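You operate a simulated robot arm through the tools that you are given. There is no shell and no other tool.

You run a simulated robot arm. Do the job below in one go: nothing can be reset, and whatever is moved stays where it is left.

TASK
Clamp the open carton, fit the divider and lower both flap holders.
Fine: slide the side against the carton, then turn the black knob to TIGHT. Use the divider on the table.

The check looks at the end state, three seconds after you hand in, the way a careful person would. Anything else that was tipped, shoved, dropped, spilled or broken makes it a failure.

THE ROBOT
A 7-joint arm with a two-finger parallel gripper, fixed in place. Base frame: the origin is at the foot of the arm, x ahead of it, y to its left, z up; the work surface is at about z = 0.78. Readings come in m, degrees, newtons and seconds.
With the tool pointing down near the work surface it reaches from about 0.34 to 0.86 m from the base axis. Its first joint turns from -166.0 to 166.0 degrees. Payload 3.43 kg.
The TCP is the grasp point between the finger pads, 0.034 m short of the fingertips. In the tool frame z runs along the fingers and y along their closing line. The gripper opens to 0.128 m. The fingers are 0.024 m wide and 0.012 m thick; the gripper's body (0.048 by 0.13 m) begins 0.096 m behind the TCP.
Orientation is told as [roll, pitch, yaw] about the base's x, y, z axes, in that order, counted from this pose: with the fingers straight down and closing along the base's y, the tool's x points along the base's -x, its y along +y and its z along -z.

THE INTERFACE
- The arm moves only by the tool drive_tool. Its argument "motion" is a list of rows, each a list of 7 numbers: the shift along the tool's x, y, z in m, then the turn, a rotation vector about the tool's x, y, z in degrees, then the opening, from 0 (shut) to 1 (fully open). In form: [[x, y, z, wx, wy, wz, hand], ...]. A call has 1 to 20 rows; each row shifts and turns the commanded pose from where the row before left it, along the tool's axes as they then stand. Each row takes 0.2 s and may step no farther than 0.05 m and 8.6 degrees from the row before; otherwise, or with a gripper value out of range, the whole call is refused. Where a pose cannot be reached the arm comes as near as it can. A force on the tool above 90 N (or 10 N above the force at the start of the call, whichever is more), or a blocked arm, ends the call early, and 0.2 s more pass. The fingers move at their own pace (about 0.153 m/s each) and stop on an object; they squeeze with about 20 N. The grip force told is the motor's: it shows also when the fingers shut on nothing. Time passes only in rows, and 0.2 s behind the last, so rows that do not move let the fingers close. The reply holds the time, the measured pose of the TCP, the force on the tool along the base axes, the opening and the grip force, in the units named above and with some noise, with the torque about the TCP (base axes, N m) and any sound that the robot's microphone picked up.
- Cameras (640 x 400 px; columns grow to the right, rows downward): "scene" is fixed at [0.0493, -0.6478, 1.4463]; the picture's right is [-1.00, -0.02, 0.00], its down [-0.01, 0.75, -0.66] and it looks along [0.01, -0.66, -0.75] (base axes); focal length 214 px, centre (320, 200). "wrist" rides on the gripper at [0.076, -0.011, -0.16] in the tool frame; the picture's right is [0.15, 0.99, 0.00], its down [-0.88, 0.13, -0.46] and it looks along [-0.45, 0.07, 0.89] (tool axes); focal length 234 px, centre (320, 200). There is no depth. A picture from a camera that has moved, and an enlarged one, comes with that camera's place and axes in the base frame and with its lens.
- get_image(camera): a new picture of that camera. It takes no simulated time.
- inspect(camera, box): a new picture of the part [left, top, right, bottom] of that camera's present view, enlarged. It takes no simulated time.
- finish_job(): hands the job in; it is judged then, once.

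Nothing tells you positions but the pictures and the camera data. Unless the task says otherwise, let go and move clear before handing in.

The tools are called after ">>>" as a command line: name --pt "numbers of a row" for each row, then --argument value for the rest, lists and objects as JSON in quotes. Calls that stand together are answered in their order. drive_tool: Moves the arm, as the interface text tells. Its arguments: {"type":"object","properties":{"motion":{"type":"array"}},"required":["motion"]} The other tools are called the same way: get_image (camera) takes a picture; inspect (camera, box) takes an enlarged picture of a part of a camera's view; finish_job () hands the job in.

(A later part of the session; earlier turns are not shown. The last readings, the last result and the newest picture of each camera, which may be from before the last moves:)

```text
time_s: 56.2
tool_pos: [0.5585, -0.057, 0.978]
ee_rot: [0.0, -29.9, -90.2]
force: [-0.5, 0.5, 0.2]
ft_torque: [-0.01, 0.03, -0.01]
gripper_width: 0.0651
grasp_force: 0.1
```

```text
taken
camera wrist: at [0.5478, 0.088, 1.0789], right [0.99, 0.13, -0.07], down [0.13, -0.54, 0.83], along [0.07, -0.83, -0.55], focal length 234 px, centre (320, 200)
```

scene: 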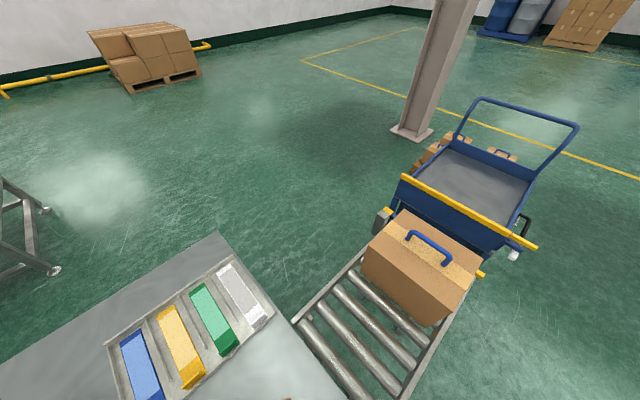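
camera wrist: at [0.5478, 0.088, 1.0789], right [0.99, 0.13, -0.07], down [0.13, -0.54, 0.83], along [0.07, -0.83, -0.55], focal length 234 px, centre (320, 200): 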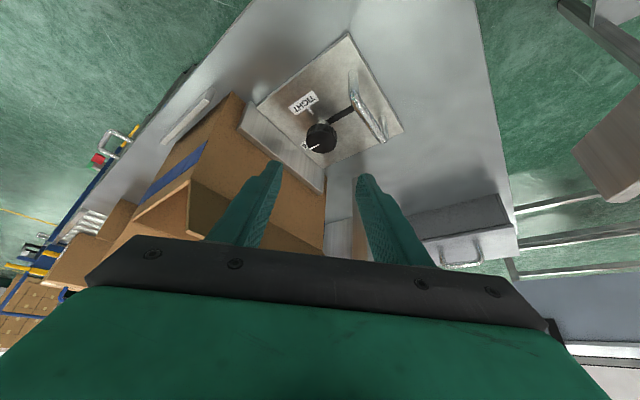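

>>> inspect --camera "wrist" --box '[240, 70, 420, 190]'

```text
3.33 times, centred on (330, 130) of wrist
camera zoom: at [0.5478, 0.088, 1.0789], right [0.99, 0.13, -0.07], down [0.13, -0.54, 0.83], along [0.07, -0.83, -0.55], focal length 781 px, centre (287, 433)
```

zoom: 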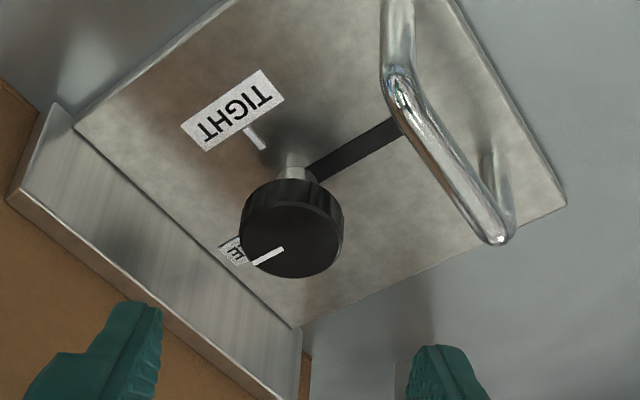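

The refined knob top centre is about (0.559, -0.148, 0.825). I'll advance along the tool axis until the pads straddle the knob.

>>> drive_tool --pt "0 0 0.035 0 0 0 0.51" --pt "0 0 0.035 0 0 0 0.51" --pt "0 0 0.035 0 0 0 0.51" --pt "0 0 0.035 0 0 0 0.51" --pt "0.001 0 0.016 0 0 0 0.51" --pt "0 0 0.01 0 0 0 0.51" --pt "0 0 0 0 0 0 0.51"

>>> get_image --camera "wrist"

>>> inspect --camera "wrist" --box '[240, 100, 400, 260]'

```text
time_s: 57.8
tool_pos: [0.5577, -0.1397, 0.8329]
ee_rot: [-0.1, -29.9, -90.0]
force: [-0.1, 0.1, -0.2]
ft_torque: [0.03, 0.0, 0.0]
gripper_width: 0.0654
grasp_force: 0.0
```

```text
taken
camera wrist: at [0.5473, 0.0066, 0.9341], right [0.99, 0.13, -0.07], down [0.13, -0.54, 0.83], along [0.07, -0.83, -0.55], focal length 234 px, centre (320, 200)
```

wrist: 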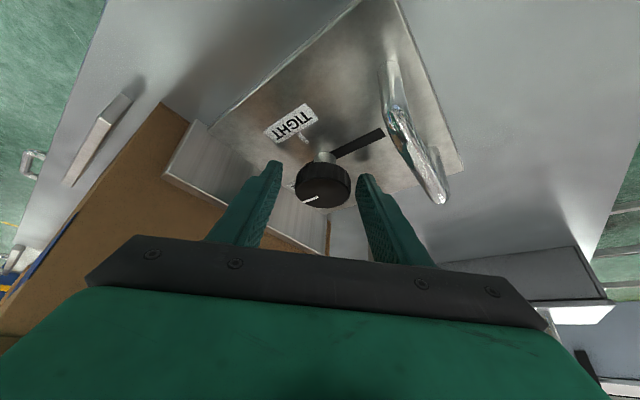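

```text
2.50 times, centred on (320, 180) of wrist
camera zoom: at [0.5473, 0.0066, 0.9341], right [0.99, 0.13, -0.07], down [0.13, -0.54, 0.83], along [0.07, -0.83, -0.55], focal length 585 px, centre (320, 250)
```

zoom: 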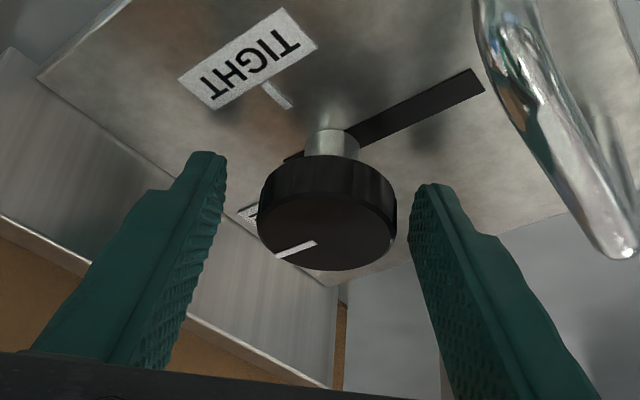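

The knob is about 4 mm off-centre toward +x. I'll adjust and close on it.

>>> drive_tool --pt "0 0.004 0 0 0 0 0.51" --pt "0 0 0 0 0 0 0.4" --pt "0 0 0 0 0 0 0.3" --pt "0 0 0 0 0 0 0.2" --pt "0 0 0 0 0 0 0.2"

>>> inspect --camera "wrist" --box '[240, 100, 400, 260]'

```text
time_s: 59.0
tool_pos: [0.5614, -0.1393, 0.8335]
ee_rot: [-0.1, -29.9, -90.0]
force: [-6.9, 7.8, -3.0]
ft_torque: [0.47, 0.06, -0.04]
gripper_width: 0.0432
grasp_force: 45.1
```

```text
2.50 times, centred on (320, 180) of wrist
camera zoom: at [0.5512, 0.007, 0.9342], right [0.99, 0.13, -0.07], down [0.13, -0.54, 0.83], along [0.06, -0.83, -0.55], focal length 585 px, centre (320, 250)
```

zoom: 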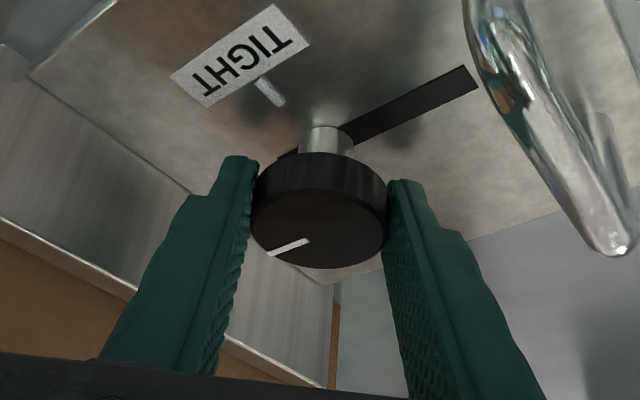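

The grip is on the knob, with the opening at 0.043 m. I'll turn it clockwise about the vertical and check partway.

>>> drive_tool --pt "0 0.0013 0 4.1 0 7.1 0.2" --pt "0 0.0013 0 4.1 0 7.1 0.2" --pt "0 0.0013 0 4.1 0 7.1 0.2" --pt "0 0.0013 0 4.1 0 7.1 0.2"

>>> inspect --camera "wrist" --box '[240, 100, 400, 260]'

```text
time_s: 60.0
tool_pos: [0.5665, -0.1396, 0.8329]
ee_rot: [-0.2, -29.9, -122.9]
force: [-21.8, 22.6, -1.5]
ft_torque: [0.8, 0.18, -0.17]
gripper_width: 0.0434
grasp_force: 45.2
```

```text
2.50 times, centred on (320, 180) of wrist
camera zoom: at [0.6366, -0.0113, 0.9341], right [0.9, -0.43, -0.08], down [-0.18, -0.52, 0.83], along [-0.4, -0.73, -0.55], focal length 585 px, centre (320, 250)
```

zoom: 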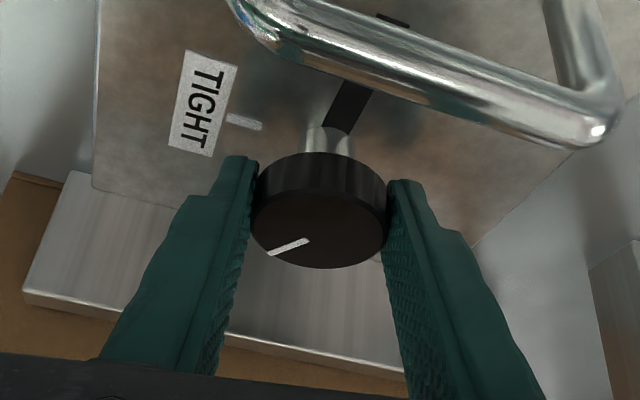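

The knob turns with the gripper. There is some side load toward +u, so I'll ease my pivot that way and continue.

>>> drive_tool --pt "0 -0.0015 0 0 0 0 0.2" --pt "0 0.0008 0 4.1 0 7.1 0.2" --pt "0 0.0008 0 4.1 0 7.1 0.2" --pt "0 0.0008 0 4.1 0 7.1 0.2"

>>> inspect --camera "wrist" --box '[240, 100, 400, 260]'

```text
time_s: 61.0
tool_pos: [0.5689, -0.1416, 0.8322]
ee_rot: [-0.1, -30.0, -147.5]
force: [-4.1, 3.3, -1.2]
ft_torque: [0.32, 0.6, -0.01]
gripper_width: 0.0433
grasp_force: 45.3
```

```text
2.50 times, centred on (320, 180) of wrist
camera zoom: at [0.6849, -0.0538, 0.934], right [0.64, -0.77, -0.07], down [-0.38, -0.4, 0.83], along [-0.67, -0.5, -0.55], focal length 585 px, centre (320, 250)
```

zoom: 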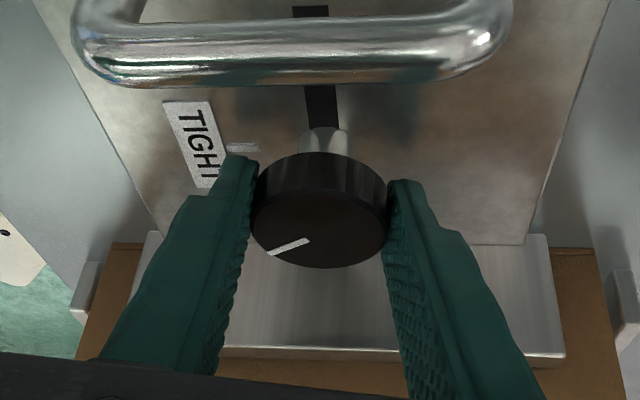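

The knob has turned about 57°. I'll continue toward 90°.

>>> drive_tool --pt "0 0.001 0 4.1 0 7.1 0.2" --pt "0 0.001 0 4.1 0 7.1 0.2" --pt "0 0.001 0 4.1 0 7.1 0.2" --pt "0 0.001 0 3.9 0 6.8 0.2"

>>> get_image --camera "wrist"

>>> inspect --camera "wrist" --box '[240, 100, 400, 260]'

```text
time_s: 62.0
tool_pos: [0.5699, -0.1451, 0.8334]
ee_rot: [0.2, -30.0, -179.9]
force: [3.7, -5.1, -1.1]
ft_torque: [-0.38, 0.41, 0.63]
gripper_width: 0.0433
grasp_force: 45.1
```

```text
taken
camera wrist: at [0.7154, -0.1327, 0.934], right [0.13, -0.99, -0.07], down [-0.54, -0.13, 0.83], along [-0.83, -0.07, -0.55], focal length 234 px, centre (320, 200)
```

wrist: 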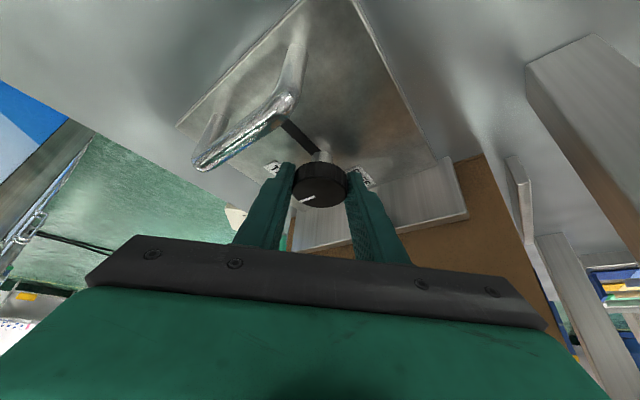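

```text
2.50 times, centred on (320, 180) of wrist
camera zoom: at [0.7154, -0.1327, 0.934], right [0.13, -0.99, -0.07], down [-0.54, -0.13, 0.83], along [-0.83, -0.07, -0.55], focal length 585 px, centre (320, 250)
```

zoom: 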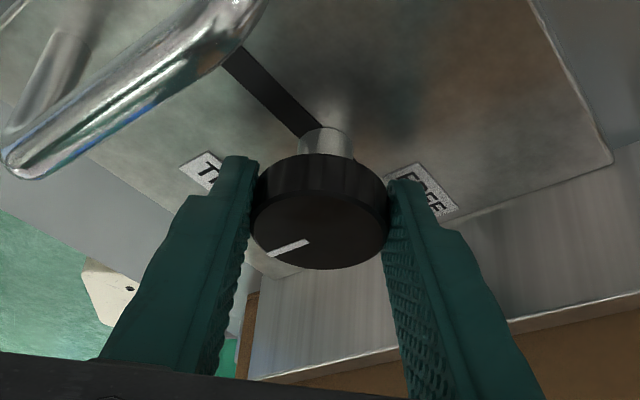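

The knob has been turned 90°. I'll release it, withdraw along the tool axis and inspect.

>>> drive_tool --pt "0 0 0 0 0 0 0.35" --pt "0 0 0 0 0 0 0.51" --pt "0 0 0 0 0 0 0.51" --pt "0 0 -0.03 0 0 0 0.51" --pt "0 0 -0.045 0 0 0 0.51" --pt "0 0 -0.045 0 0 0 0.51" --pt "0 0 -0.045 0 0 0 0.51" --pt "0 0 -0.045 0 0 0 0.51"

>>> inspect --camera "wrist" --box '[220, 50, 420, 200]'

```text
time_s: 63.8
tool_pos: [0.6742, -0.1449, 1.0172]
ee_rot: [-0.1, -30.0, -179.9]
force: [0.0, -0.3, -0.1]
ft_torque: [-0.04, 0.02, -0.02]
gripper_width: 0.0652
grasp_force: 0.1
```

```text
2.67 times, centred on (320, 125) of wrist
camera zoom: at [0.8202, -0.1324, 1.117], right [0.13, -0.99, -0.07], down [-0.53, -0.13, 0.84], along [-0.84, -0.07, -0.54], focal length 624 px, centre (320, 400)
```

zoom: 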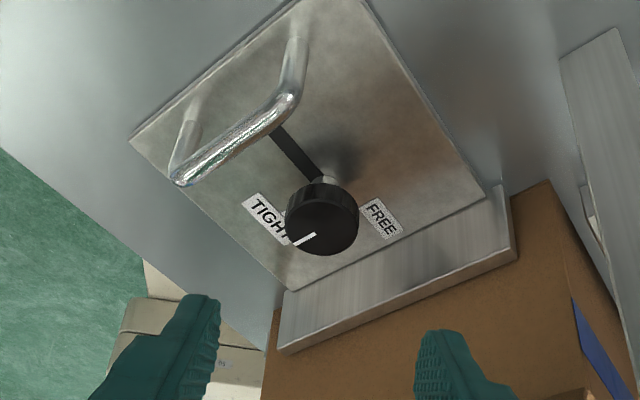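

>>> inspect --camera "wrist" --box '[280, 90, 360, 150]'

```text
6.67 times, centred on (320, 120) of wrist
camera zoom: at [0.8202, -0.1324, 1.117], right [0.13, -0.99, -0.07], down [-0.53, -0.13, 0.84], along [-0.84, -0.07, -0.54], focal length 1561 px, centre (320, 733)
```

zoom: 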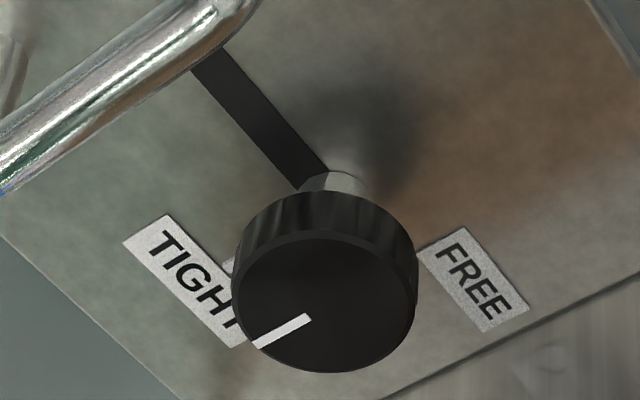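

The pointer now sits on TIGHT, within about 3° of 90°. Next comes the divider, so I'll rise, move over the table to it and look from above.

>>> drive_tool --pt "0 0 -0.045 0 0 0 0.51" --pt "0 0 -0.045 0 7.5 0 0.51" --pt "0 0 -0.045 0 7.5 0 0.51" --pt "0 0 -0.045 0 7.5 0 0.51" --pt "0 0 -0.045 0 7.5 0 0.51" --pt "0 0 -0.045 0 0 -8.2 0.8" --pt "0 0 0 0 0 -8.2 1" --pt "0 0 0 0 0 -8.2 1" --pt "0 0 0 0 0 -8.2 1" --pt "0 0 0 0 0 -8.2 1" --pt "0 0 0 0 0 -8.2 1" --pt "0 0 0 0 0 -8.2 1" --pt "0 0 0 0 0 -8.2 1" --pt "0 0 0 0 0 -8.2 1" --pt "0 0 0 0 0 -8.2 1" --pt "0 0 0 0 0 -8.2 1"

>>> drive_tool --pt "0 0 0 0 0 -8.2 1" --pt "0 0 0 0 0 -8.2 1" --pt "0 0 0 0 0 -8.2 1" --pt "0 0 0 0 0 -8.2 1" --pt "0 0 0 0 0 -8.2 1"

```text
time_s: 67.2
tool_pos: [0.7538, -0.1451, 1.2684]
ee_rot: [-0.1, 0.2, -89.7]
force: [0.0, 0.2, 0.7]
ft_torque: [0.0, 0.0, -0.03]
gripper_width: 0.1279
grasp_force: 0.0
```

```text
time_s: 68.4
tool_pos: [0.7534, -0.1451, 1.267]
ee_rot: [0.1, 0.1, -48.7]
force: [0.2, 0.4, 0.0]
ft_torque: [-0.01, -0.01, 0.0]
gripper_width: 0.1278
grasp_force: 0.1
```

>>> drive_tool --pt "0.003 -0.046 0 0 0 -3.7 1" --pt "0.003 -0.046 0 0 0 0 1" --pt "0.003 -0.046 0 0 0 0 1" --pt "0.003 -0.046 0 0 0 0 1" --pt "0.003 -0.046 0 0 0 0 1" --pt "0.003 -0.046 0 0 0 0 1" --pt "0.003 -0.046 0 0 0 0 1" --pt "0.003 -0.046 0 0 0 0 1" --pt "0.003 -0.046 0 0 0 0 1" --pt "0.003 -0.046 0 0 0 0 1" --pt "0.003 -0.046 0 0 0 0 1" --pt "0.003 -0.046 0 0 0 0 1" --pt "0.003 -0.046 0 0 0 0 1" --pt "0.003 -0.046 0 0 0 0 1" --pt "0.003 -0.046 0 0 0 0 1"

>>> get_image --camera "wrist"

```text
time_s: 71.6
tool_pos: [0.2329, -0.6008, 1.268]
ee_rot: [0.0, 0.1, -44.9]
force: [1.4, 0.5, 0.0]
ft_torque: [-0.02, 0.12, -0.01]
gripper_width: 0.1279
grasp_force: 0.0
```

```text
taken
camera wrist: at [0.1726, -0.5544, 1.4282], right [0.59, 0.8, 0.0], down [0.72, -0.53, 0.45], along [0.37, -0.27, -0.89], focal length 234 px, centre (320, 200)
```

wrist: 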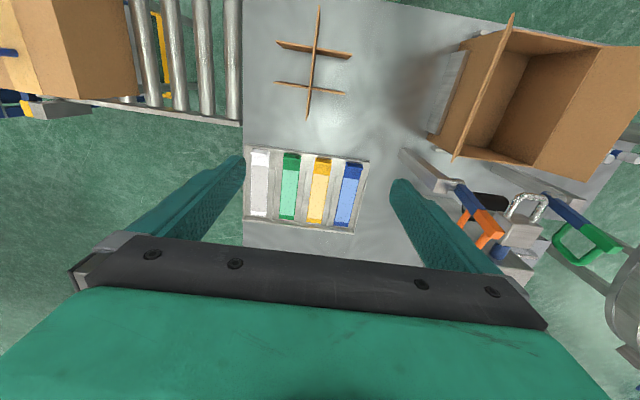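

>>> inspect --camera "wrist" --box '[240, 0, 400, 130]'

>>> inspect --camera "wrist" --box '[390, 0, 640, 280]'

```text
3.08 times, centred on (320, 65) of wrist
camera zoom: at [0.1726, -0.5544, 1.4282], right [0.59, 0.8, 0.0], down [0.72, -0.53, 0.45], along [0.37, -0.27, -0.89], focal length 720 px, centre (320, 615)
```

zoom: 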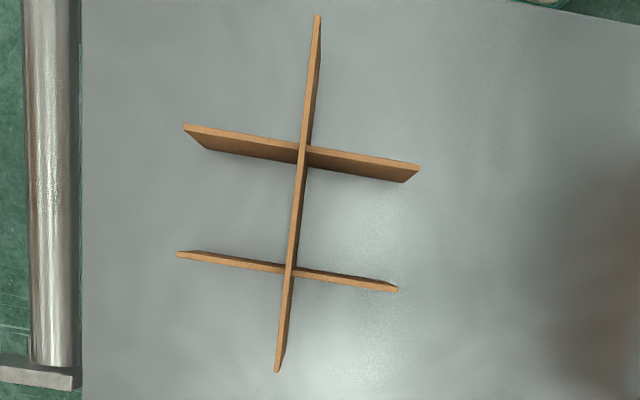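

```text
1.43 times, centred on (515, 140) of wrist
camera zoom: at [0.1726, -0.5544, 1.4282], right [0.59, 0.8, 0.0], down [0.72, -0.53, 0.45], along [0.37, -0.27, -0.89], focal length 334 px, centre (41, 286)
```

zoom: 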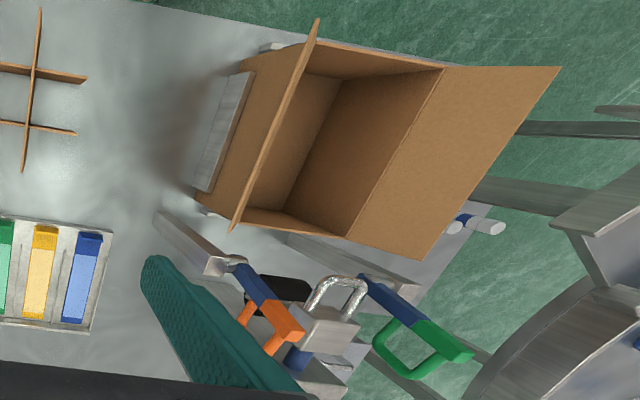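

The divider is a grid about 0.20 by 0.15 m and about 0.105 m tall, centred near (0.146, -0.555) and aligned with the carton axes. I'll move above its centre, between the two cross boards.

>>> drive_tool --pt "0.0313 -0.0097 0 0 0 0 0.6" --pt "0.0313 -0.0097 0 0 0 0 0.6" --pt "0.0313 -0.0097 0 0 0 0 0.6" --pt "0 0 0.045 0 0 0 0.6" --pt "0 0 0.045 0 0 0 0.6" --pt "0 0 0.045 0 0 0 0.6" --pt "0 0 0.045 0 0 0 0.6" --pt "0 0 0.045 0 0 0 0.6"

>>> get_image --camera "wrist"

>>> inspect --camera "wrist" --box '[220, 80, 420, 240]'

```text
time_s: 73.4
tool_pos: [0.1446, -0.5535, 1.0424]
ee_rot: [0.0, 0.2, -45.0]
force: [-0.3, 0.1, -0.4]
ft_torque: [-0.01, 0.0, 0.01]
gripper_width: 0.0771
grasp_force: 0.1
```

```text
taken
camera wrist: at [0.0838, -0.5066, 1.202], right [0.6, 0.8, 0.0], down [0.71, -0.53, 0.45], along [0.36, -0.27, -0.89], focal length 234 px, centre (320, 200)
```

wrist: 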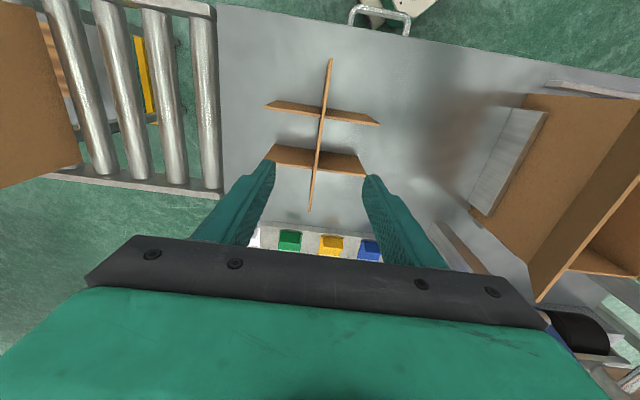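

```text
2.50 times, centred on (320, 160) of wrist
camera zoom: at [0.0838, -0.5066, 1.202], right [0.6, 0.8, 0.0], down [0.71, -0.53, 0.45], along [0.36, -0.27, -0.89], focal length 585 px, centre (320, 300)
```

zoom: 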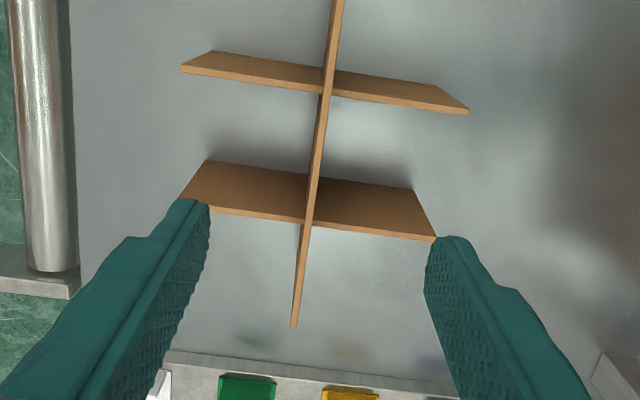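

The tool is centred over the divider. I'll descend and grip the main board.

>>> drive_tool --pt "0 0 0.04 0 0 0 0.6" --pt "0 0 0.04 0 0 0 0.6" --pt "0 0 0.04 0 0 0 0.6" --pt "0 0 0.04 0 0 0 0.6" --pt "0 0 0.02 0 0 0 0.6" --pt "0 0 0 0 0 0 0.6"

>>> inspect --camera "wrist" --box '[200, 60, 440, 260]'

```text
time_s: 75.0
tool_pos: [0.1836, -0.5732, 0.9125]
ee_rot: [-0.3, -5.7, -43.2]
force: [-1.3, -1.3, 0.0]
ft_torque: [0.2, -0.2, 0.01]
gripper_width: 0.0767
grasp_force: 0.1
stopped in row 6: the arm was blocked; the commanded pose is now the measured one
```

```text
2.00 times, centred on (320, 160) of wrist
camera zoom: at [0.1097, -0.5184, 1.0646], right [0.57, 0.82, -0.02], down [0.7, -0.47, 0.54], along [0.43, -0.32, -0.84], focal length 468 px, centre (320, 280)
```

zoom: 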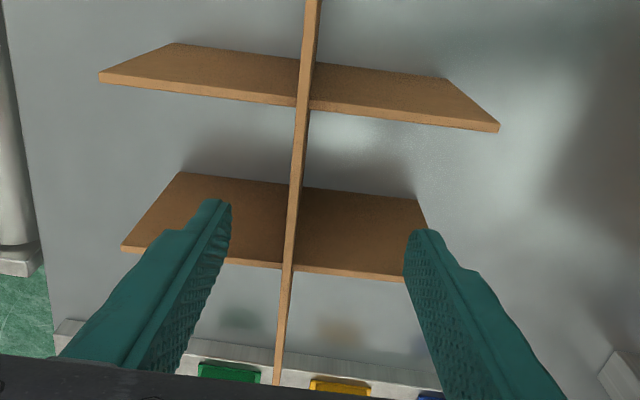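

The arm stopped short and drifted off target, with the fingertips barely above the cross board. I'll raise straight up and check whether the divider moved and what blocked the arm.

>>> drive_tool --pt "0 0 -0.03 0 0 0 0.6" --pt "0 0 -0.04 0 0 0 0.6" --pt "0 0 -0.04 0 0 0 0.6"

>>> get_image --camera "scene"

>>> get_image --camera "wrist"

```text
time_s: 75.8
tool_pos: [0.1702, -0.5684, 1.0077]
ee_rot: [0.3, -4.4, -44.0]
force: [-0.1, 1.1, -0.2]
ft_torque: [-0.01, -0.06, -0.01]
gripper_width: 0.0767
grasp_force: 0.1
```

```text
taken
```

scene: 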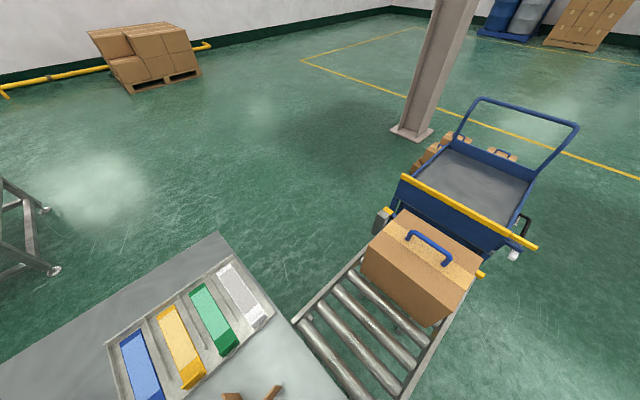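

```text
taken
camera wrist: at [0.0991, -0.5151, 1.1624], right [0.58, 0.81, -0.01], down [0.7, -0.49, 0.52], along [0.42, -0.31, -0.85], focal length 234 px, centre (320, 200)
```

wrist: 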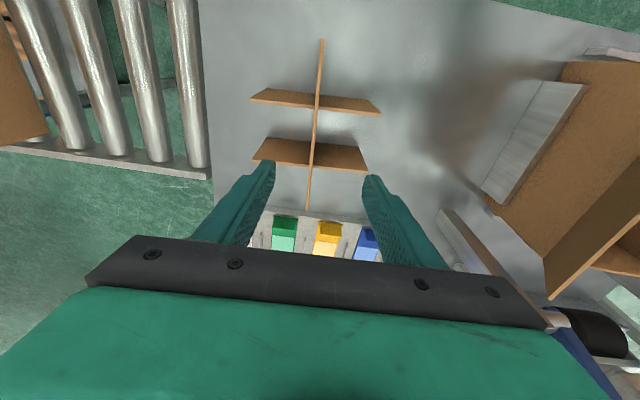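

The divider looks undisturbed. I'll re-level the tool and go down in small steps to see where the deviation begins.

>>> drive_tool --pt "0 0 -0.02 0 4.4 0 0.6" --pt "0.014 -0.005 -0.01 0 0 0 0.6" --pt "0.014 -0.006 0 0 0 0 0.6" --pt "0 0 0 0 0 0 0.6"

>>> drive_tool --pt "0 0 0.02 0 0 0 0.6" --pt "0 0 0.02 0 0 0 0.6" --pt "0 0 0 0 0 0 0.6"

>>> drive_tool --pt "0 0 0.02 0 0 0 0.6" --pt "0 0 0 0 0 0 0.6"

```text
time_s: 76.8
tool_pos: [0.1403, -0.5569, 1.0391]
ee_rot: [0.3, 0.0, -43.8]
force: [-0.8, -0.1, 0.7]
ft_torque: [0.01, 0.01, 0.01]
gripper_width: 0.0765
grasp_force: 0.0
```

```text
time_s: 77.6
tool_pos: [0.1405, -0.5562, 0.9993]
ee_rot: [0.1, -0.1, -43.9]
force: [-0.1, 0.3, 0.1]
ft_torque: [-0.01, -0.01, -0.03]
gripper_width: 0.0768
grasp_force: 0.0
```

```text
time_s: 78.2
tool_pos: [0.1398, -0.5554, 0.9797]
ee_rot: [0.2, -0.2, -43.8]
force: [-0.6, -0.6, -0.2]
ft_torque: [0.01, 0.0, -0.02]
gripper_width: 0.0769
grasp_force: 0.2
```

>>> drive_tool --pt "-0.002 0.005 0 0 0 1.1 0.6" --pt "0 0 0.015 0 0 0 0.6" --pt "0 0 0 0 0 0 0.6"

>>> drive_tool --pt "0 0 0.015 0 0 0 0.6" --pt "0 0 0 0 0 0 0.6"

>>> drive_tool --pt "0 0 0.01 0 0 0 0.6" --pt "0 0 0 0 0 0 0.6"

```text
time_s: 79.0
tool_pos: [0.1455, -0.5544, 0.965]
ee_rot: [0.2, -0.2, -45.0]
force: [0.2, -0.8, 0.7]
ft_torque: [0.01, -0.03, 0.0]
gripper_width: 0.0767
grasp_force: 0.1
```

```text
time_s: 79.6
tool_pos: [0.1456, -0.5541, 0.9501]
ee_rot: [0.3, 0.0, -44.8]
force: [0.2, 1.5, -1.0]
ft_torque: [0.02, 0.01, 0.01]
gripper_width: 0.0766
grasp_force: 0.1
```

```text
time_s: 80.2
tool_pos: [0.1458, -0.5539, 0.9394]
ee_rot: [0.2, -0.2, -44.9]
force: [-1.1, 1.2, -0.2]
ft_torque: [0.03, 0.02, 0.01]
gripper_width: 0.0769
grasp_force: 0.1
```

>>> drive_tool --pt "0 0 0.01 0 0 0 0.6" --pt "0 0 0 0 0 0 0.6"

>>> inspect --camera "wrist" --box '[200, 60, 440, 260]'

```text
time_s: 80.8
tool_pos: [0.145, -0.553, 0.9285]
ee_rot: [0.2, -0.1, -44.9]
force: [0.3, 0.3, -0.1]
ft_torque: [-0.01, 0.0, -0.01]
gripper_width: 0.0769
grasp_force: 0.2
```

```text
2.00 times, centred on (320, 160) of wrist
camera zoom: at [0.0836, -0.5081, 1.0895], right [0.59, 0.8, 0.0], down [0.71, -0.53, 0.46], along [0.37, -0.27, -0.89], focal length 468 px, centre (320, 280)
```

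zoom: 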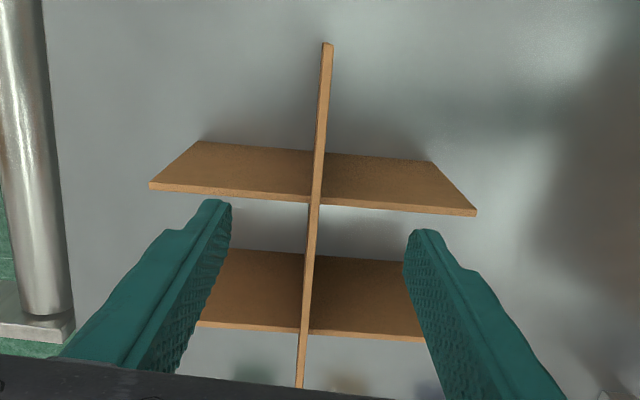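

The divider was nudged about 2.5 cm in -u during the blocked attempt, but it is still upright. The block seems tied to the camera facing the arm, so I'll rise, turn the tool 180° and retry that way.

>>> drive_tool --pt "0 0 -0.045 0 0 0 0.6" --pt "0 0 -0.045 0 0 0 0.6" --pt "0 0 -0.045 0 0 0 0.6" --pt "0 0 0 0 0 8.5 0.6" --pt "0 0 0 0 0 8.5 0.6" --pt "0 0 0 0 0 8.5 0.6" --pt "0 0 0 0 0 8.5 0.6" --pt "0 0 0 0 0 8.5 0.6" --pt "0 0 0 0 0 8.5 0.6" --pt "0 0 0 0 0 8.5 0.6" --pt "0 0 0 0 0 8.5 0.6" --pt "0 0 0 0 0 8.5 0.6" --pt "0 0 0 0 0 8.5 0.6" --pt "0 0 0 0 0 8.5 0.6"

>>> drive_tool --pt "0 0 0 0 0 8.5 0.6" --pt "0 0 0 0 0 8.5 0.6" --pt "0 0 0 0 0 8.5 0.6" --pt "0 0 0 0 0 8.5 0.6" --pt "0 0 0 0 0 8.5 0.6" --pt "0 0 0 0 0 8.5 0.6" --pt "0 0 0 0 0 8.5 0.6" --pt "0 0 0 0 0 8.5 0.6" --pt "0 0 0 0 0 8.5 0.6" --pt "0 0 0 0 0 8.5 0.6"

>>> get_image --camera "wrist"

```text
time_s: 83.8
tool_pos: [0.1446, -0.5551, 1.0644]
ee_rot: [0.1, 0.2, -138.5]
force: [0.1, -0.5, 0.5]
ft_torque: [0.01, 0.03, 0.01]
gripper_width: 0.0767
grasp_force: 0.0
```

```text
time_s: 86.0
tool_pos: [0.1437, -0.5536, 1.0648]
ee_rot: [-0.1, 0.2, 136.5]
force: [-0.9, -0.9, -0.8]
ft_torque: [0.03, 0.0, -0.01]
gripper_width: 0.0769
grasp_force: 0.0
```

```text
taken
camera wrist: at [0.2072, -0.5984, 1.225], right [-0.58, -0.82, 0.0], down [-0.73, 0.51, 0.45], along [-0.37, 0.26, -0.89], focal length 234 px, centre (320, 200)
```

wrist: 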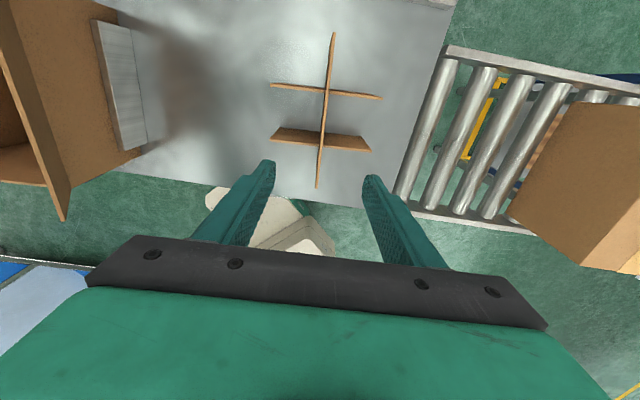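

>>> inspect --camera "wrist" --box '[240, 20, 400, 200]'

```text
2.22 times, centred on (320, 110) of wrist
camera zoom: at [0.2072, -0.5984, 1.225], right [-0.58, -0.82, 0.0], down [-0.73, 0.51, 0.45], along [-0.37, 0.26, -0.89], focal length 520 px, centre (320, 400)
```

zoom: 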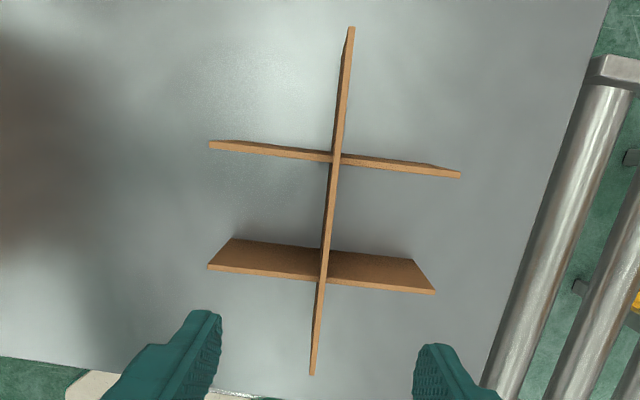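

From this side the divider centre is about (0.1635, -0.5745), rotated by about 4°. I'll align to that and step down carefully.

>>> drive_tool --pt "0.0287 0.0026 0 0 0 -2.2 0.6" --pt "0 0 0.04 0 0 0 0.6" --pt "0 0 0.04 0 0 0 0.6" --pt "0 0 0.04 0 0 0 0.6" --pt "0 0 0.01 0 0 0 0.6" --pt "0 0 0 0 0 0 0.6"

>>> inspect --camera "wrist" --box '[200, 60, 440, 260]'

```text
time_s: 87.4
tool_pos: [0.1649, -0.5748, 0.9343]
ee_rot: [-0.1, 0.2, 138.8]
force: [-0.5, 0.6, -0.1]
ft_torque: [0.01, -0.06, -0.01]
gripper_width: 0.0769
grasp_force: 0.0
```

```text
2.00 times, centred on (320, 160) of wrist
camera zoom: at [0.2284, -0.6167, 1.0943], right [-0.54, -0.84, 0.0], down [-0.75, 0.48, 0.45], along [-0.38, 0.25, -0.89], focal length 468 px, centre (320, 280)
```

zoom: 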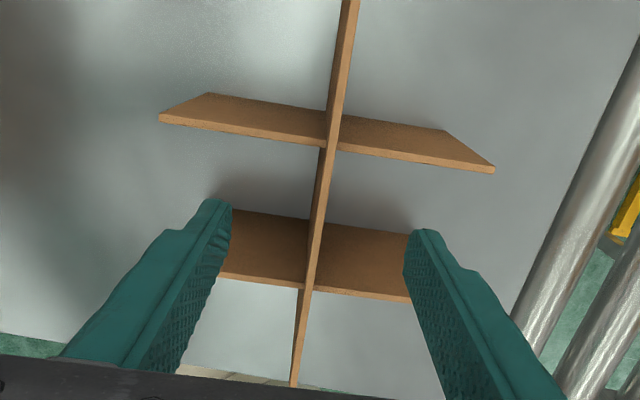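

The fingers are now centred between the cross boards. I'll step down.

>>> drive_tool --pt "0 0 0.01 0 0 0 0.6" --pt "0 0 0.01 0 0 0 0.6" --pt "0 0 0 0 0 0 0.6"

>>> drive_tool --pt "0 0 0.01 0 0 0 0.6" --pt "0 0 0.01 0 0 0 0.6" --pt "0 0 0 0 0 0 0.6"

```text
time_s: 88.2
tool_pos: [0.1642, -0.5749, 0.9145]
ee_rot: [-0.2, 0.1, 138.8]
force: [0.2, 0.3, -1.0]
ft_torque: [0.0, 0.03, -0.02]
gripper_width: 0.0768
grasp_force: 0.0
```

```text
time_s: 89.0
tool_pos: [0.1654, -0.5761, 0.8964]
ee_rot: [0.0, 0.3, 138.6]
force: [0.3, -0.1, -0.5]
ft_torque: [0.02, 0.04, -0.02]
gripper_width: 0.0769
grasp_force: 0.1
```

>>> drive_tool --pt "0 0 0.005 0 0 0 0.6" --pt "0 0 0 0 0 0 0.6"

```text
time_s: 89.6
tool_pos: [0.166, -0.5767, 0.8917]
ee_rot: [-0.2, 0.5, 138.8]
force: [0.2, -0.4, 0.1]
ft_torque: [0.01, 0.03, -0.03]
gripper_width: 0.0768
grasp_force: 0.1
```

The arm starts to saturate around z≈0.89, but the fingertips already overlap the board by about 27 mm. That's enough, so I'll close here.

>>> drive_tool --pt "0 0 0 0 0 0 0.4" --pt "0 0 0 0 0 0 0.2" --pt "0 0 0 0 0 0 0.0" --pt "0 0 0 0 0 0 0.0" --pt "0 0 0 0 0 0 0.0"

>>> inspect --camera "wrist" --box '[200, 60, 440, 260]'

```text
time_s: 90.8
tool_pos: [0.1661, -0.5761, 0.8914]
ee_rot: [-0.1, 0.4, 138.8]
force: [0.2, 0.5, 1.3]
ft_torque: [-0.05, 0.0, 0.02]
gripper_width: 0.003
grasp_force: 19.9
```

```text
2.00 times, centred on (320, 160) of wrist
camera zoom: at [0.2295, -0.6164, 1.0523], right [-0.54, -0.84, 0.0], down [-0.75, 0.48, 0.45], along [-0.38, 0.24, -0.89], focal length 468 px, centre (320, 280)
```

zoom: 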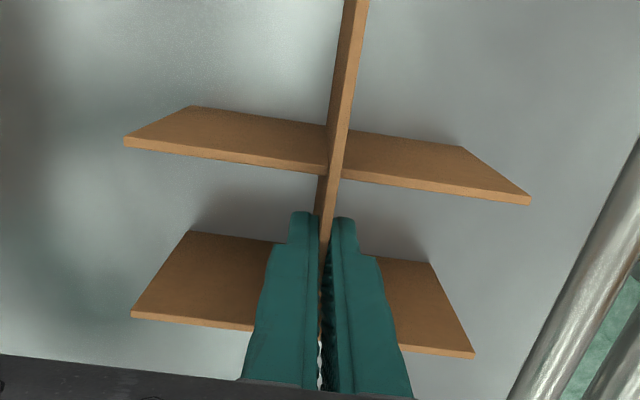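

I have the 3 mm board. I'll lift it straight up.

>>> drive_tool --pt "0 0 -0.01 0 0 0 0" --pt "0 0 -0.03 0 0 0 0" --pt "0 0 -0.045 0 0 0 0" --pt "0 0 -0.045 0 0 0 0" --pt "0 0 -0.045 0 0 0 0" --pt "0 0 -0.045 0 0 0 0" --pt "0 0 -0.045 0 0 0 0" --pt "0 0 -0.045 0 0 0 0" --pt "0 0 0 0 0 0 0"

>>> get_image --camera "wrist"

>>> inspect --camera "wrist" --box '[200, 60, 440, 260]'

```text
time_s: 92.8
tool_pos: [0.1624, -0.5756, 1.1996]
ee_rot: [-0.2, 0.1, 138.7]
force: [-0.2, -0.2, -0.5]
ft_torque: [-0.01, 0.03, 0.01]
gripper_width: 0.0033
grasp_force: 20.0
```

```text
taken
camera wrist: at [0.2268, -0.6166, 1.3593], right [-0.54, -0.84, 0.0], down [-0.75, 0.48, 0.45], along [-0.38, 0.25, -0.89], focal length 234 px, centre (320, 200)
```

wrist: 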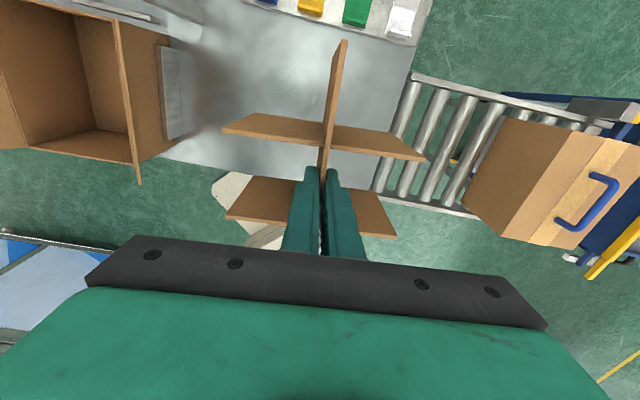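

```text
2.00 times, centred on (320, 160) of wrist
camera zoom: at [0.2268, -0.6166, 1.3593], right [-0.54, -0.84, 0.0], down [-0.75, 0.48, 0.45], along [-0.38, 0.25, -0.89], focal length 468 px, centre (320, 280)
```

zoom: 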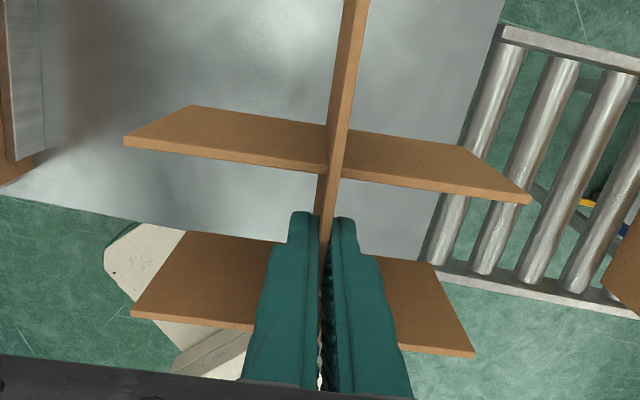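

The divider is held squarely and centred in the fingers. I'll carry it toward the carton at height and stop where the camera sees the carton rim.

>>> drive_tool --pt "-0.008 -0.0428 0 0 0 0 0" --pt "-0.008 -0.0428 0 0 0 0 0" --pt "-0.008 -0.0428 0 0 0 0 0" --pt "-0.008 -0.0428 0 0 0 0 0" --pt "-0.008 -0.0428 0 0 0 0 0" --pt "-0.008 -0.0428 0 0 0 0 0" --pt "-0.008 -0.0428 0 0 0 0 0" --pt "-0.008 -0.0428 0 0 0 0 0" --pt "-0.008 -0.0428 0 0 0 0 0" --pt "-0.008 -0.0428 0 0 0 0 0" --pt "0 0 0 0 0 0 0"

>>> get_image --camera "wrist"

```text
time_s: 95.2
tool_pos: [0.3827, -0.2014, 1.2009]
ee_rot: [-0.2, 0.1, 138.5]
force: [0.7, -0.3, -0.1]
ft_torque: [0.01, 0.01, 0.02]
gripper_width: 0.0033
grasp_force: 20.2
```

```text
taken
camera wrist: at [0.4472, -0.2431, 1.3612], right [-0.55, -0.84, 0.0], down [-0.75, 0.49, 0.45], along [-0.38, 0.25, -0.89], focal length 234 px, centre (320, 200)
```

wrist: 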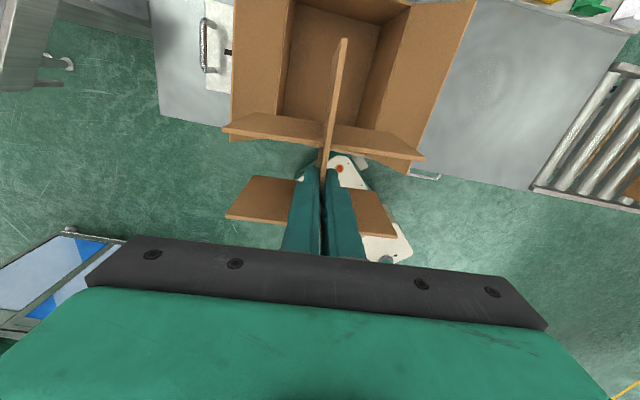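

>>> inspect --camera "wrist" --box '[200, 0, 480, 180]'

```text
2.22 times, centred on (340, 90) of wrist
camera zoom: at [0.4472, -0.2431, 1.3612], right [-0.55, -0.84, 0.0], down [-0.75, 0.49, 0.45], along [-0.38, 0.25, -0.89], focal length 520 px, centre (276, 444)
```

zoom: 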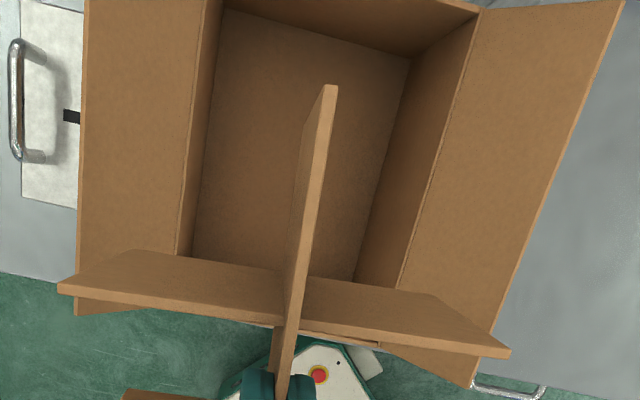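

I can see the rim and floor of the carton, but need a second viewpoint to fix its position. I'll shift sideways, correct the yaw to 135°, and look again.

>>> drive_tool --pt "0.02 -0.03 0 0 0 3.5 0" --pt "0.02 -0.03 0 0 0 0 0" --pt "0.01 -0.03 0 0 0 0 0" --pt "0 -0.02 0 0 0 0 0" --pt "0 0 0 0 0 0 0"

>>> get_image --camera "wrist"

>>> inspect --camera "wrist" --box '[240, 0, 560, 200]'

```text
time_s: 96.4
tool_pos: [0.4994, -0.157, 1.1997]
ee_rot: [-0.1, 0.1, 135.3]
force: [-0.1, -0.4, 0.0]
ft_torque: [0.04, 0.02, 0.01]
gripper_width: 0.0032
grasp_force: 20.6
```

```text
taken
camera wrist: at [0.5609, -0.2017, 1.361], right [-0.59, -0.81, 0.0], down [-0.72, 0.53, 0.45], along [-0.36, 0.27, -0.89], focal length 234 px, centre (320, 200)
```

wrist: 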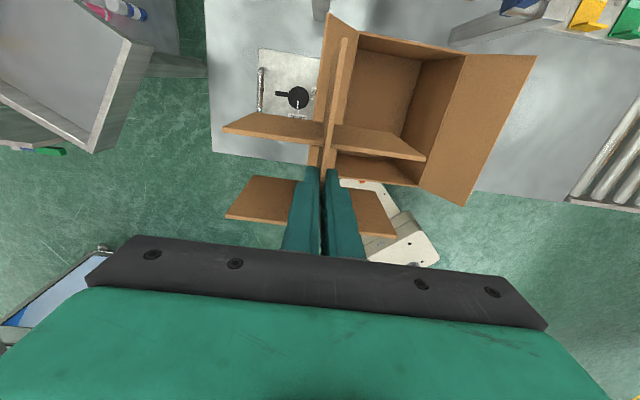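

```text
2.00 times, centred on (400, 100) of wrist
camera zoom: at [0.5609, -0.2017, 1.361], right [-0.59, -0.81, 0.0], down [-0.72, 0.53, 0.45], along [-0.36, 0.27, -0.89], focal length 468 px, centre (160, 400)
```

zoom: 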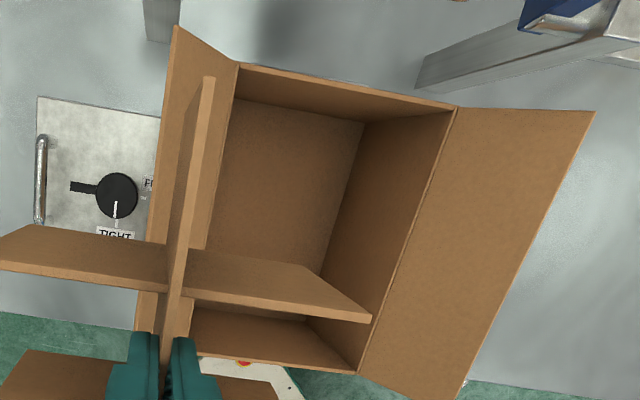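

Triangulating both views gives the carton rim at z≈0.94, u from -0.611 to -0.388 and v from 0.037 to 0.207, so the centre is near (0.442, -0.264). The pointer is confirmed on TIGHT. With the camera on this side it would come close to the U-handle device, so I'll turn back to yaw -45 before inserting.

>>> drive_tool --pt "0 0 -0.03 0 0 -8.5 0" --pt "0 0 -0.02 0 0 -8.5 0" --pt "0 0 0 0 0 -8.5 0" --pt "0 0 0 0 0 -8.5 0" --pt "0 0 0 0 0 -8.5 0" --pt "0 0 0 0 0 -8.5 0" --pt "0 0 0 0 0 -8.5 0" --pt "0 0 0 0 0 -8.5 0" --pt "0 0 0 0 0 -8.5 0" --pt "0 0 0 0 0 -8.5 0" --pt "0 0 0 0 0 -8.5 0" --pt "0 0 0 0 0 -8.5 0"

>>> drive_tool --pt "0 0 0 0 0 -8.5 0" --pt "0 0 0 0 0 -8.5 0" --pt "0 0 0 0 0 -8.5 0" --pt "0 0 0 0 0 -8.5 0" --pt "0 0 0 0 0 -8.5 0" --pt "0 0 0 0 0 -8.5 0" --pt "0 0 0 0 0 -8.5 0" --pt "0 0 0 0 0 -8.5 0" --pt "0 0 0 0 0 -8.5 0" --pt "0 0 0 0 0 -1.5 0" --pt "0 0 0 0 0 0 0"

>>> get_image --camera "wrist"

```text
time_s: 99.0
tool_pos: [0.4968, -0.1558, 1.2508]
ee_rot: [0.2, 0.2, -122.5]
force: [0.9, 0.1, -0.3]
ft_torque: [-0.01, 0.03, 0.04]
gripper_width: 0.003
grasp_force: 20.1
```

```text
time_s: 101.4
tool_pos: [0.4978, -0.1564, 1.2511]
ee_rot: [0.2, -0.2, -44.6]
force: [0.2, 0.0, 0.5]
ft_torque: [0.01, -0.02, -0.02]
gripper_width: 0.0031
grasp_force: 19.8
```

```text
taken
camera wrist: at [0.4361, -0.1106, 1.4112], right [0.59, 0.81, 0.0], down [0.72, -0.53, 0.46], along [0.37, -0.27, -0.89], focal length 234 px, centre (320, 200)
```

wrist: 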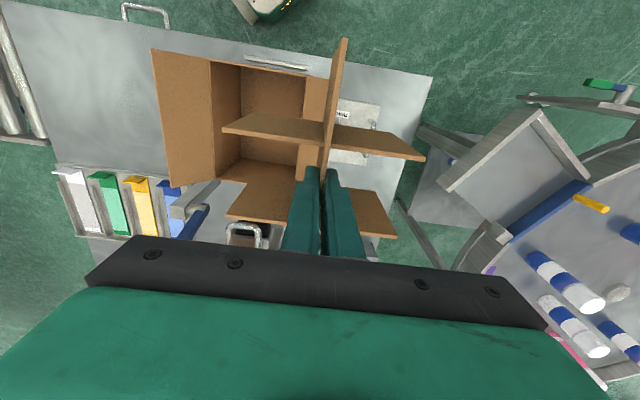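

Now over the carton centre, then down to just above the rim for a check.

>>> drive_tool --pt "-0.0123 -0.0385 0 0 0 0.4 0" --pt "-0.0123 -0.0385 0 0 0 0 0" --pt "-0.0123 -0.0385 0 0 0 0 0" --pt "0 0 0.04 0 0 0 0" --pt "0 0 0.04 0 0 0 0" --pt "0 0 0.04 0 0 0 0" --pt "0 0 0.04 0 0 0 0" --pt "0 0 0 0 0 0 0"

>>> get_image --camera "wrist"

>>> inspect --camera "wrist" --box '[160, 20, 480, 260]'

```text
time_s: 103.2
tool_pos: [0.4434, -0.2636, 1.0893]
ee_rot: [0.1, 0.0, -45.1]
force: [-0.1, -0.4, -0.8]
ft_torque: [0.02, 0.01, -0.04]
gripper_width: 0.0035
grasp_force: 19.9
```

```text
taken
camera wrist: at [0.3817, -0.2178, 1.2492], right [0.6, 0.8, 0.0], down [0.71, -0.53, 0.46], along [0.37, -0.27, -0.89], focal length 234 px, centre (320, 200)
```

wrist: 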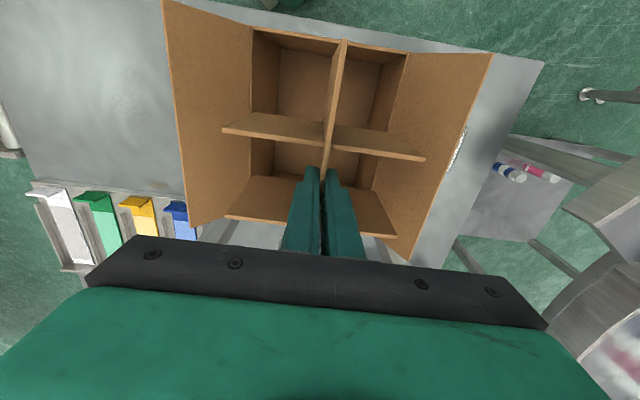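

```text
1.67 times, centred on (320, 140) of wrist
camera zoom: at [0.3817, -0.2178, 1.2492], right [0.6, 0.8, 0.0], down [0.71, -0.53, 0.46], along [0.37, -0.27, -0.89], focal length 390 px, centre (320, 300)
```

zoom: 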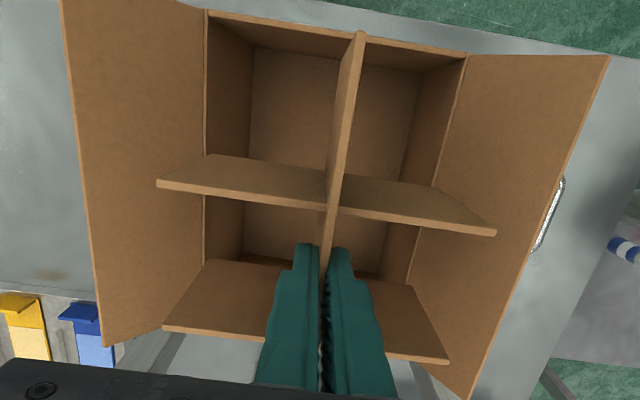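

The divider is aligned with the opening, with roughly 1 cm of margin in u and a bit less in v. I'll make a small correction and lower it in steps, watching for deviation.

>>> drive_tool --pt "0.001 -0.002 0.02 0 0 0 0" --pt "0 0 0.02 0 0 0 0" --pt "0 0 0.02 0 0 0 0" --pt "0 0 0 0 0 0 0"

>>> inspect --camera "wrist" --box '[160, 20, 480, 260]'

```text
time_s: 104.2
tool_pos: [0.4405, -0.2632, 1.032]
ee_rot: [0.1, -0.2, -45.0]
force: [-0.7, 0.3, -1.3]
ft_torque: [-0.02, -0.03, -0.01]
gripper_width: 0.0032
grasp_force: 19.6
```

```text
1.67 times, centred on (320, 140) of wrist
camera zoom: at [0.3795, -0.2176, 1.1909], right [0.6, 0.8, 0.0], down [0.71, -0.53, 0.46], along [0.37, -0.27, -0.89], focal length 390 px, centre (320, 300)
```

zoom: 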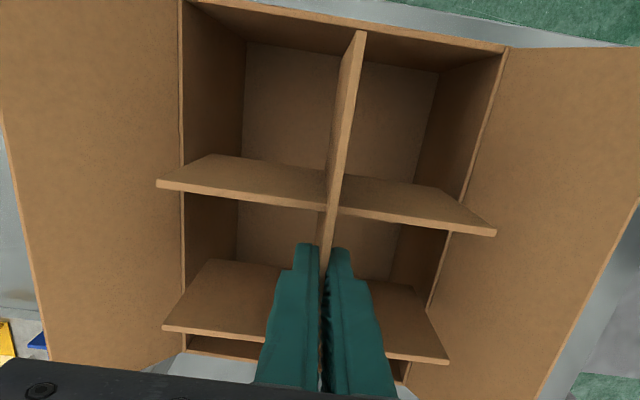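

The divider's lower edge is now entering cleanly. Continuing.

>>> drive_tool --pt "0 0 0.02 0 0 0 0" --pt "0 0 0.02 0 0 0 0" --pt "0 0 0 0 0 0 0"

>>> drive_tool --pt "0 0 0.02 0 0 0 0" --pt "0 0 0 0 0 0 0"

>>> drive_tool --pt "0 0 0.015 0 0 0 0" --pt "0 0 0 0 0 0 0"

>>> inspect --camera "wrist" --box '[160, 20, 480, 260]'

```text
time_s: 105.0
tool_pos: [0.4428, -0.2641, 0.9903]
ee_rot: [0.2, -0.2, -45.1]
force: [0.4, 0.4, 0.0]
ft_torque: [0.0, 0.02, 0.05]
gripper_width: 0.0032
grasp_force: 19.7
```

```text
time_s: 105.6
tool_pos: [0.4417, -0.2641, 0.9706]
ee_rot: [0.2, -0.1, -45.2]
force: [-0.5, 0.7, -0.4]
ft_torque: [0.0, -0.03, 0.0]
gripper_width: 0.0032
grasp_force: 20.4
```

```text
time_s: 106.2
tool_pos: [0.4416, -0.2634, 0.9556]
ee_rot: [0.3, -0.2, -45.1]
force: [0.0, -0.4, -0.9]
ft_torque: [0.04, -0.04, -0.02]
gripper_width: 0.0029
grasp_force: 19.7
```

```text
1.67 times, centred on (320, 140) of wrist
camera zoom: at [0.3792, -0.2177, 1.1157], right [0.6, 0.8, 0.0], down [0.71, -0.53, 0.46], along [0.37, -0.27, -0.89], focal length 390 px, centre (320, 300)
```

zoom: 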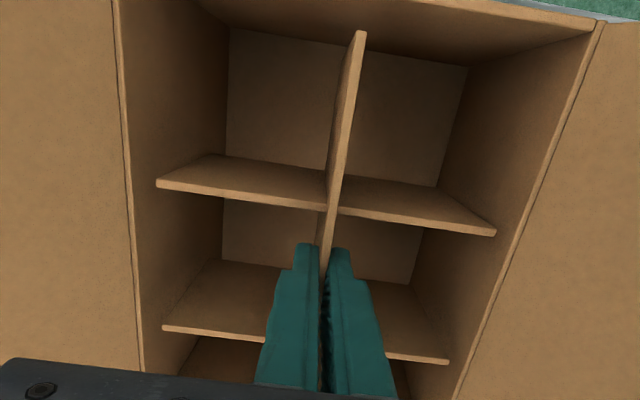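

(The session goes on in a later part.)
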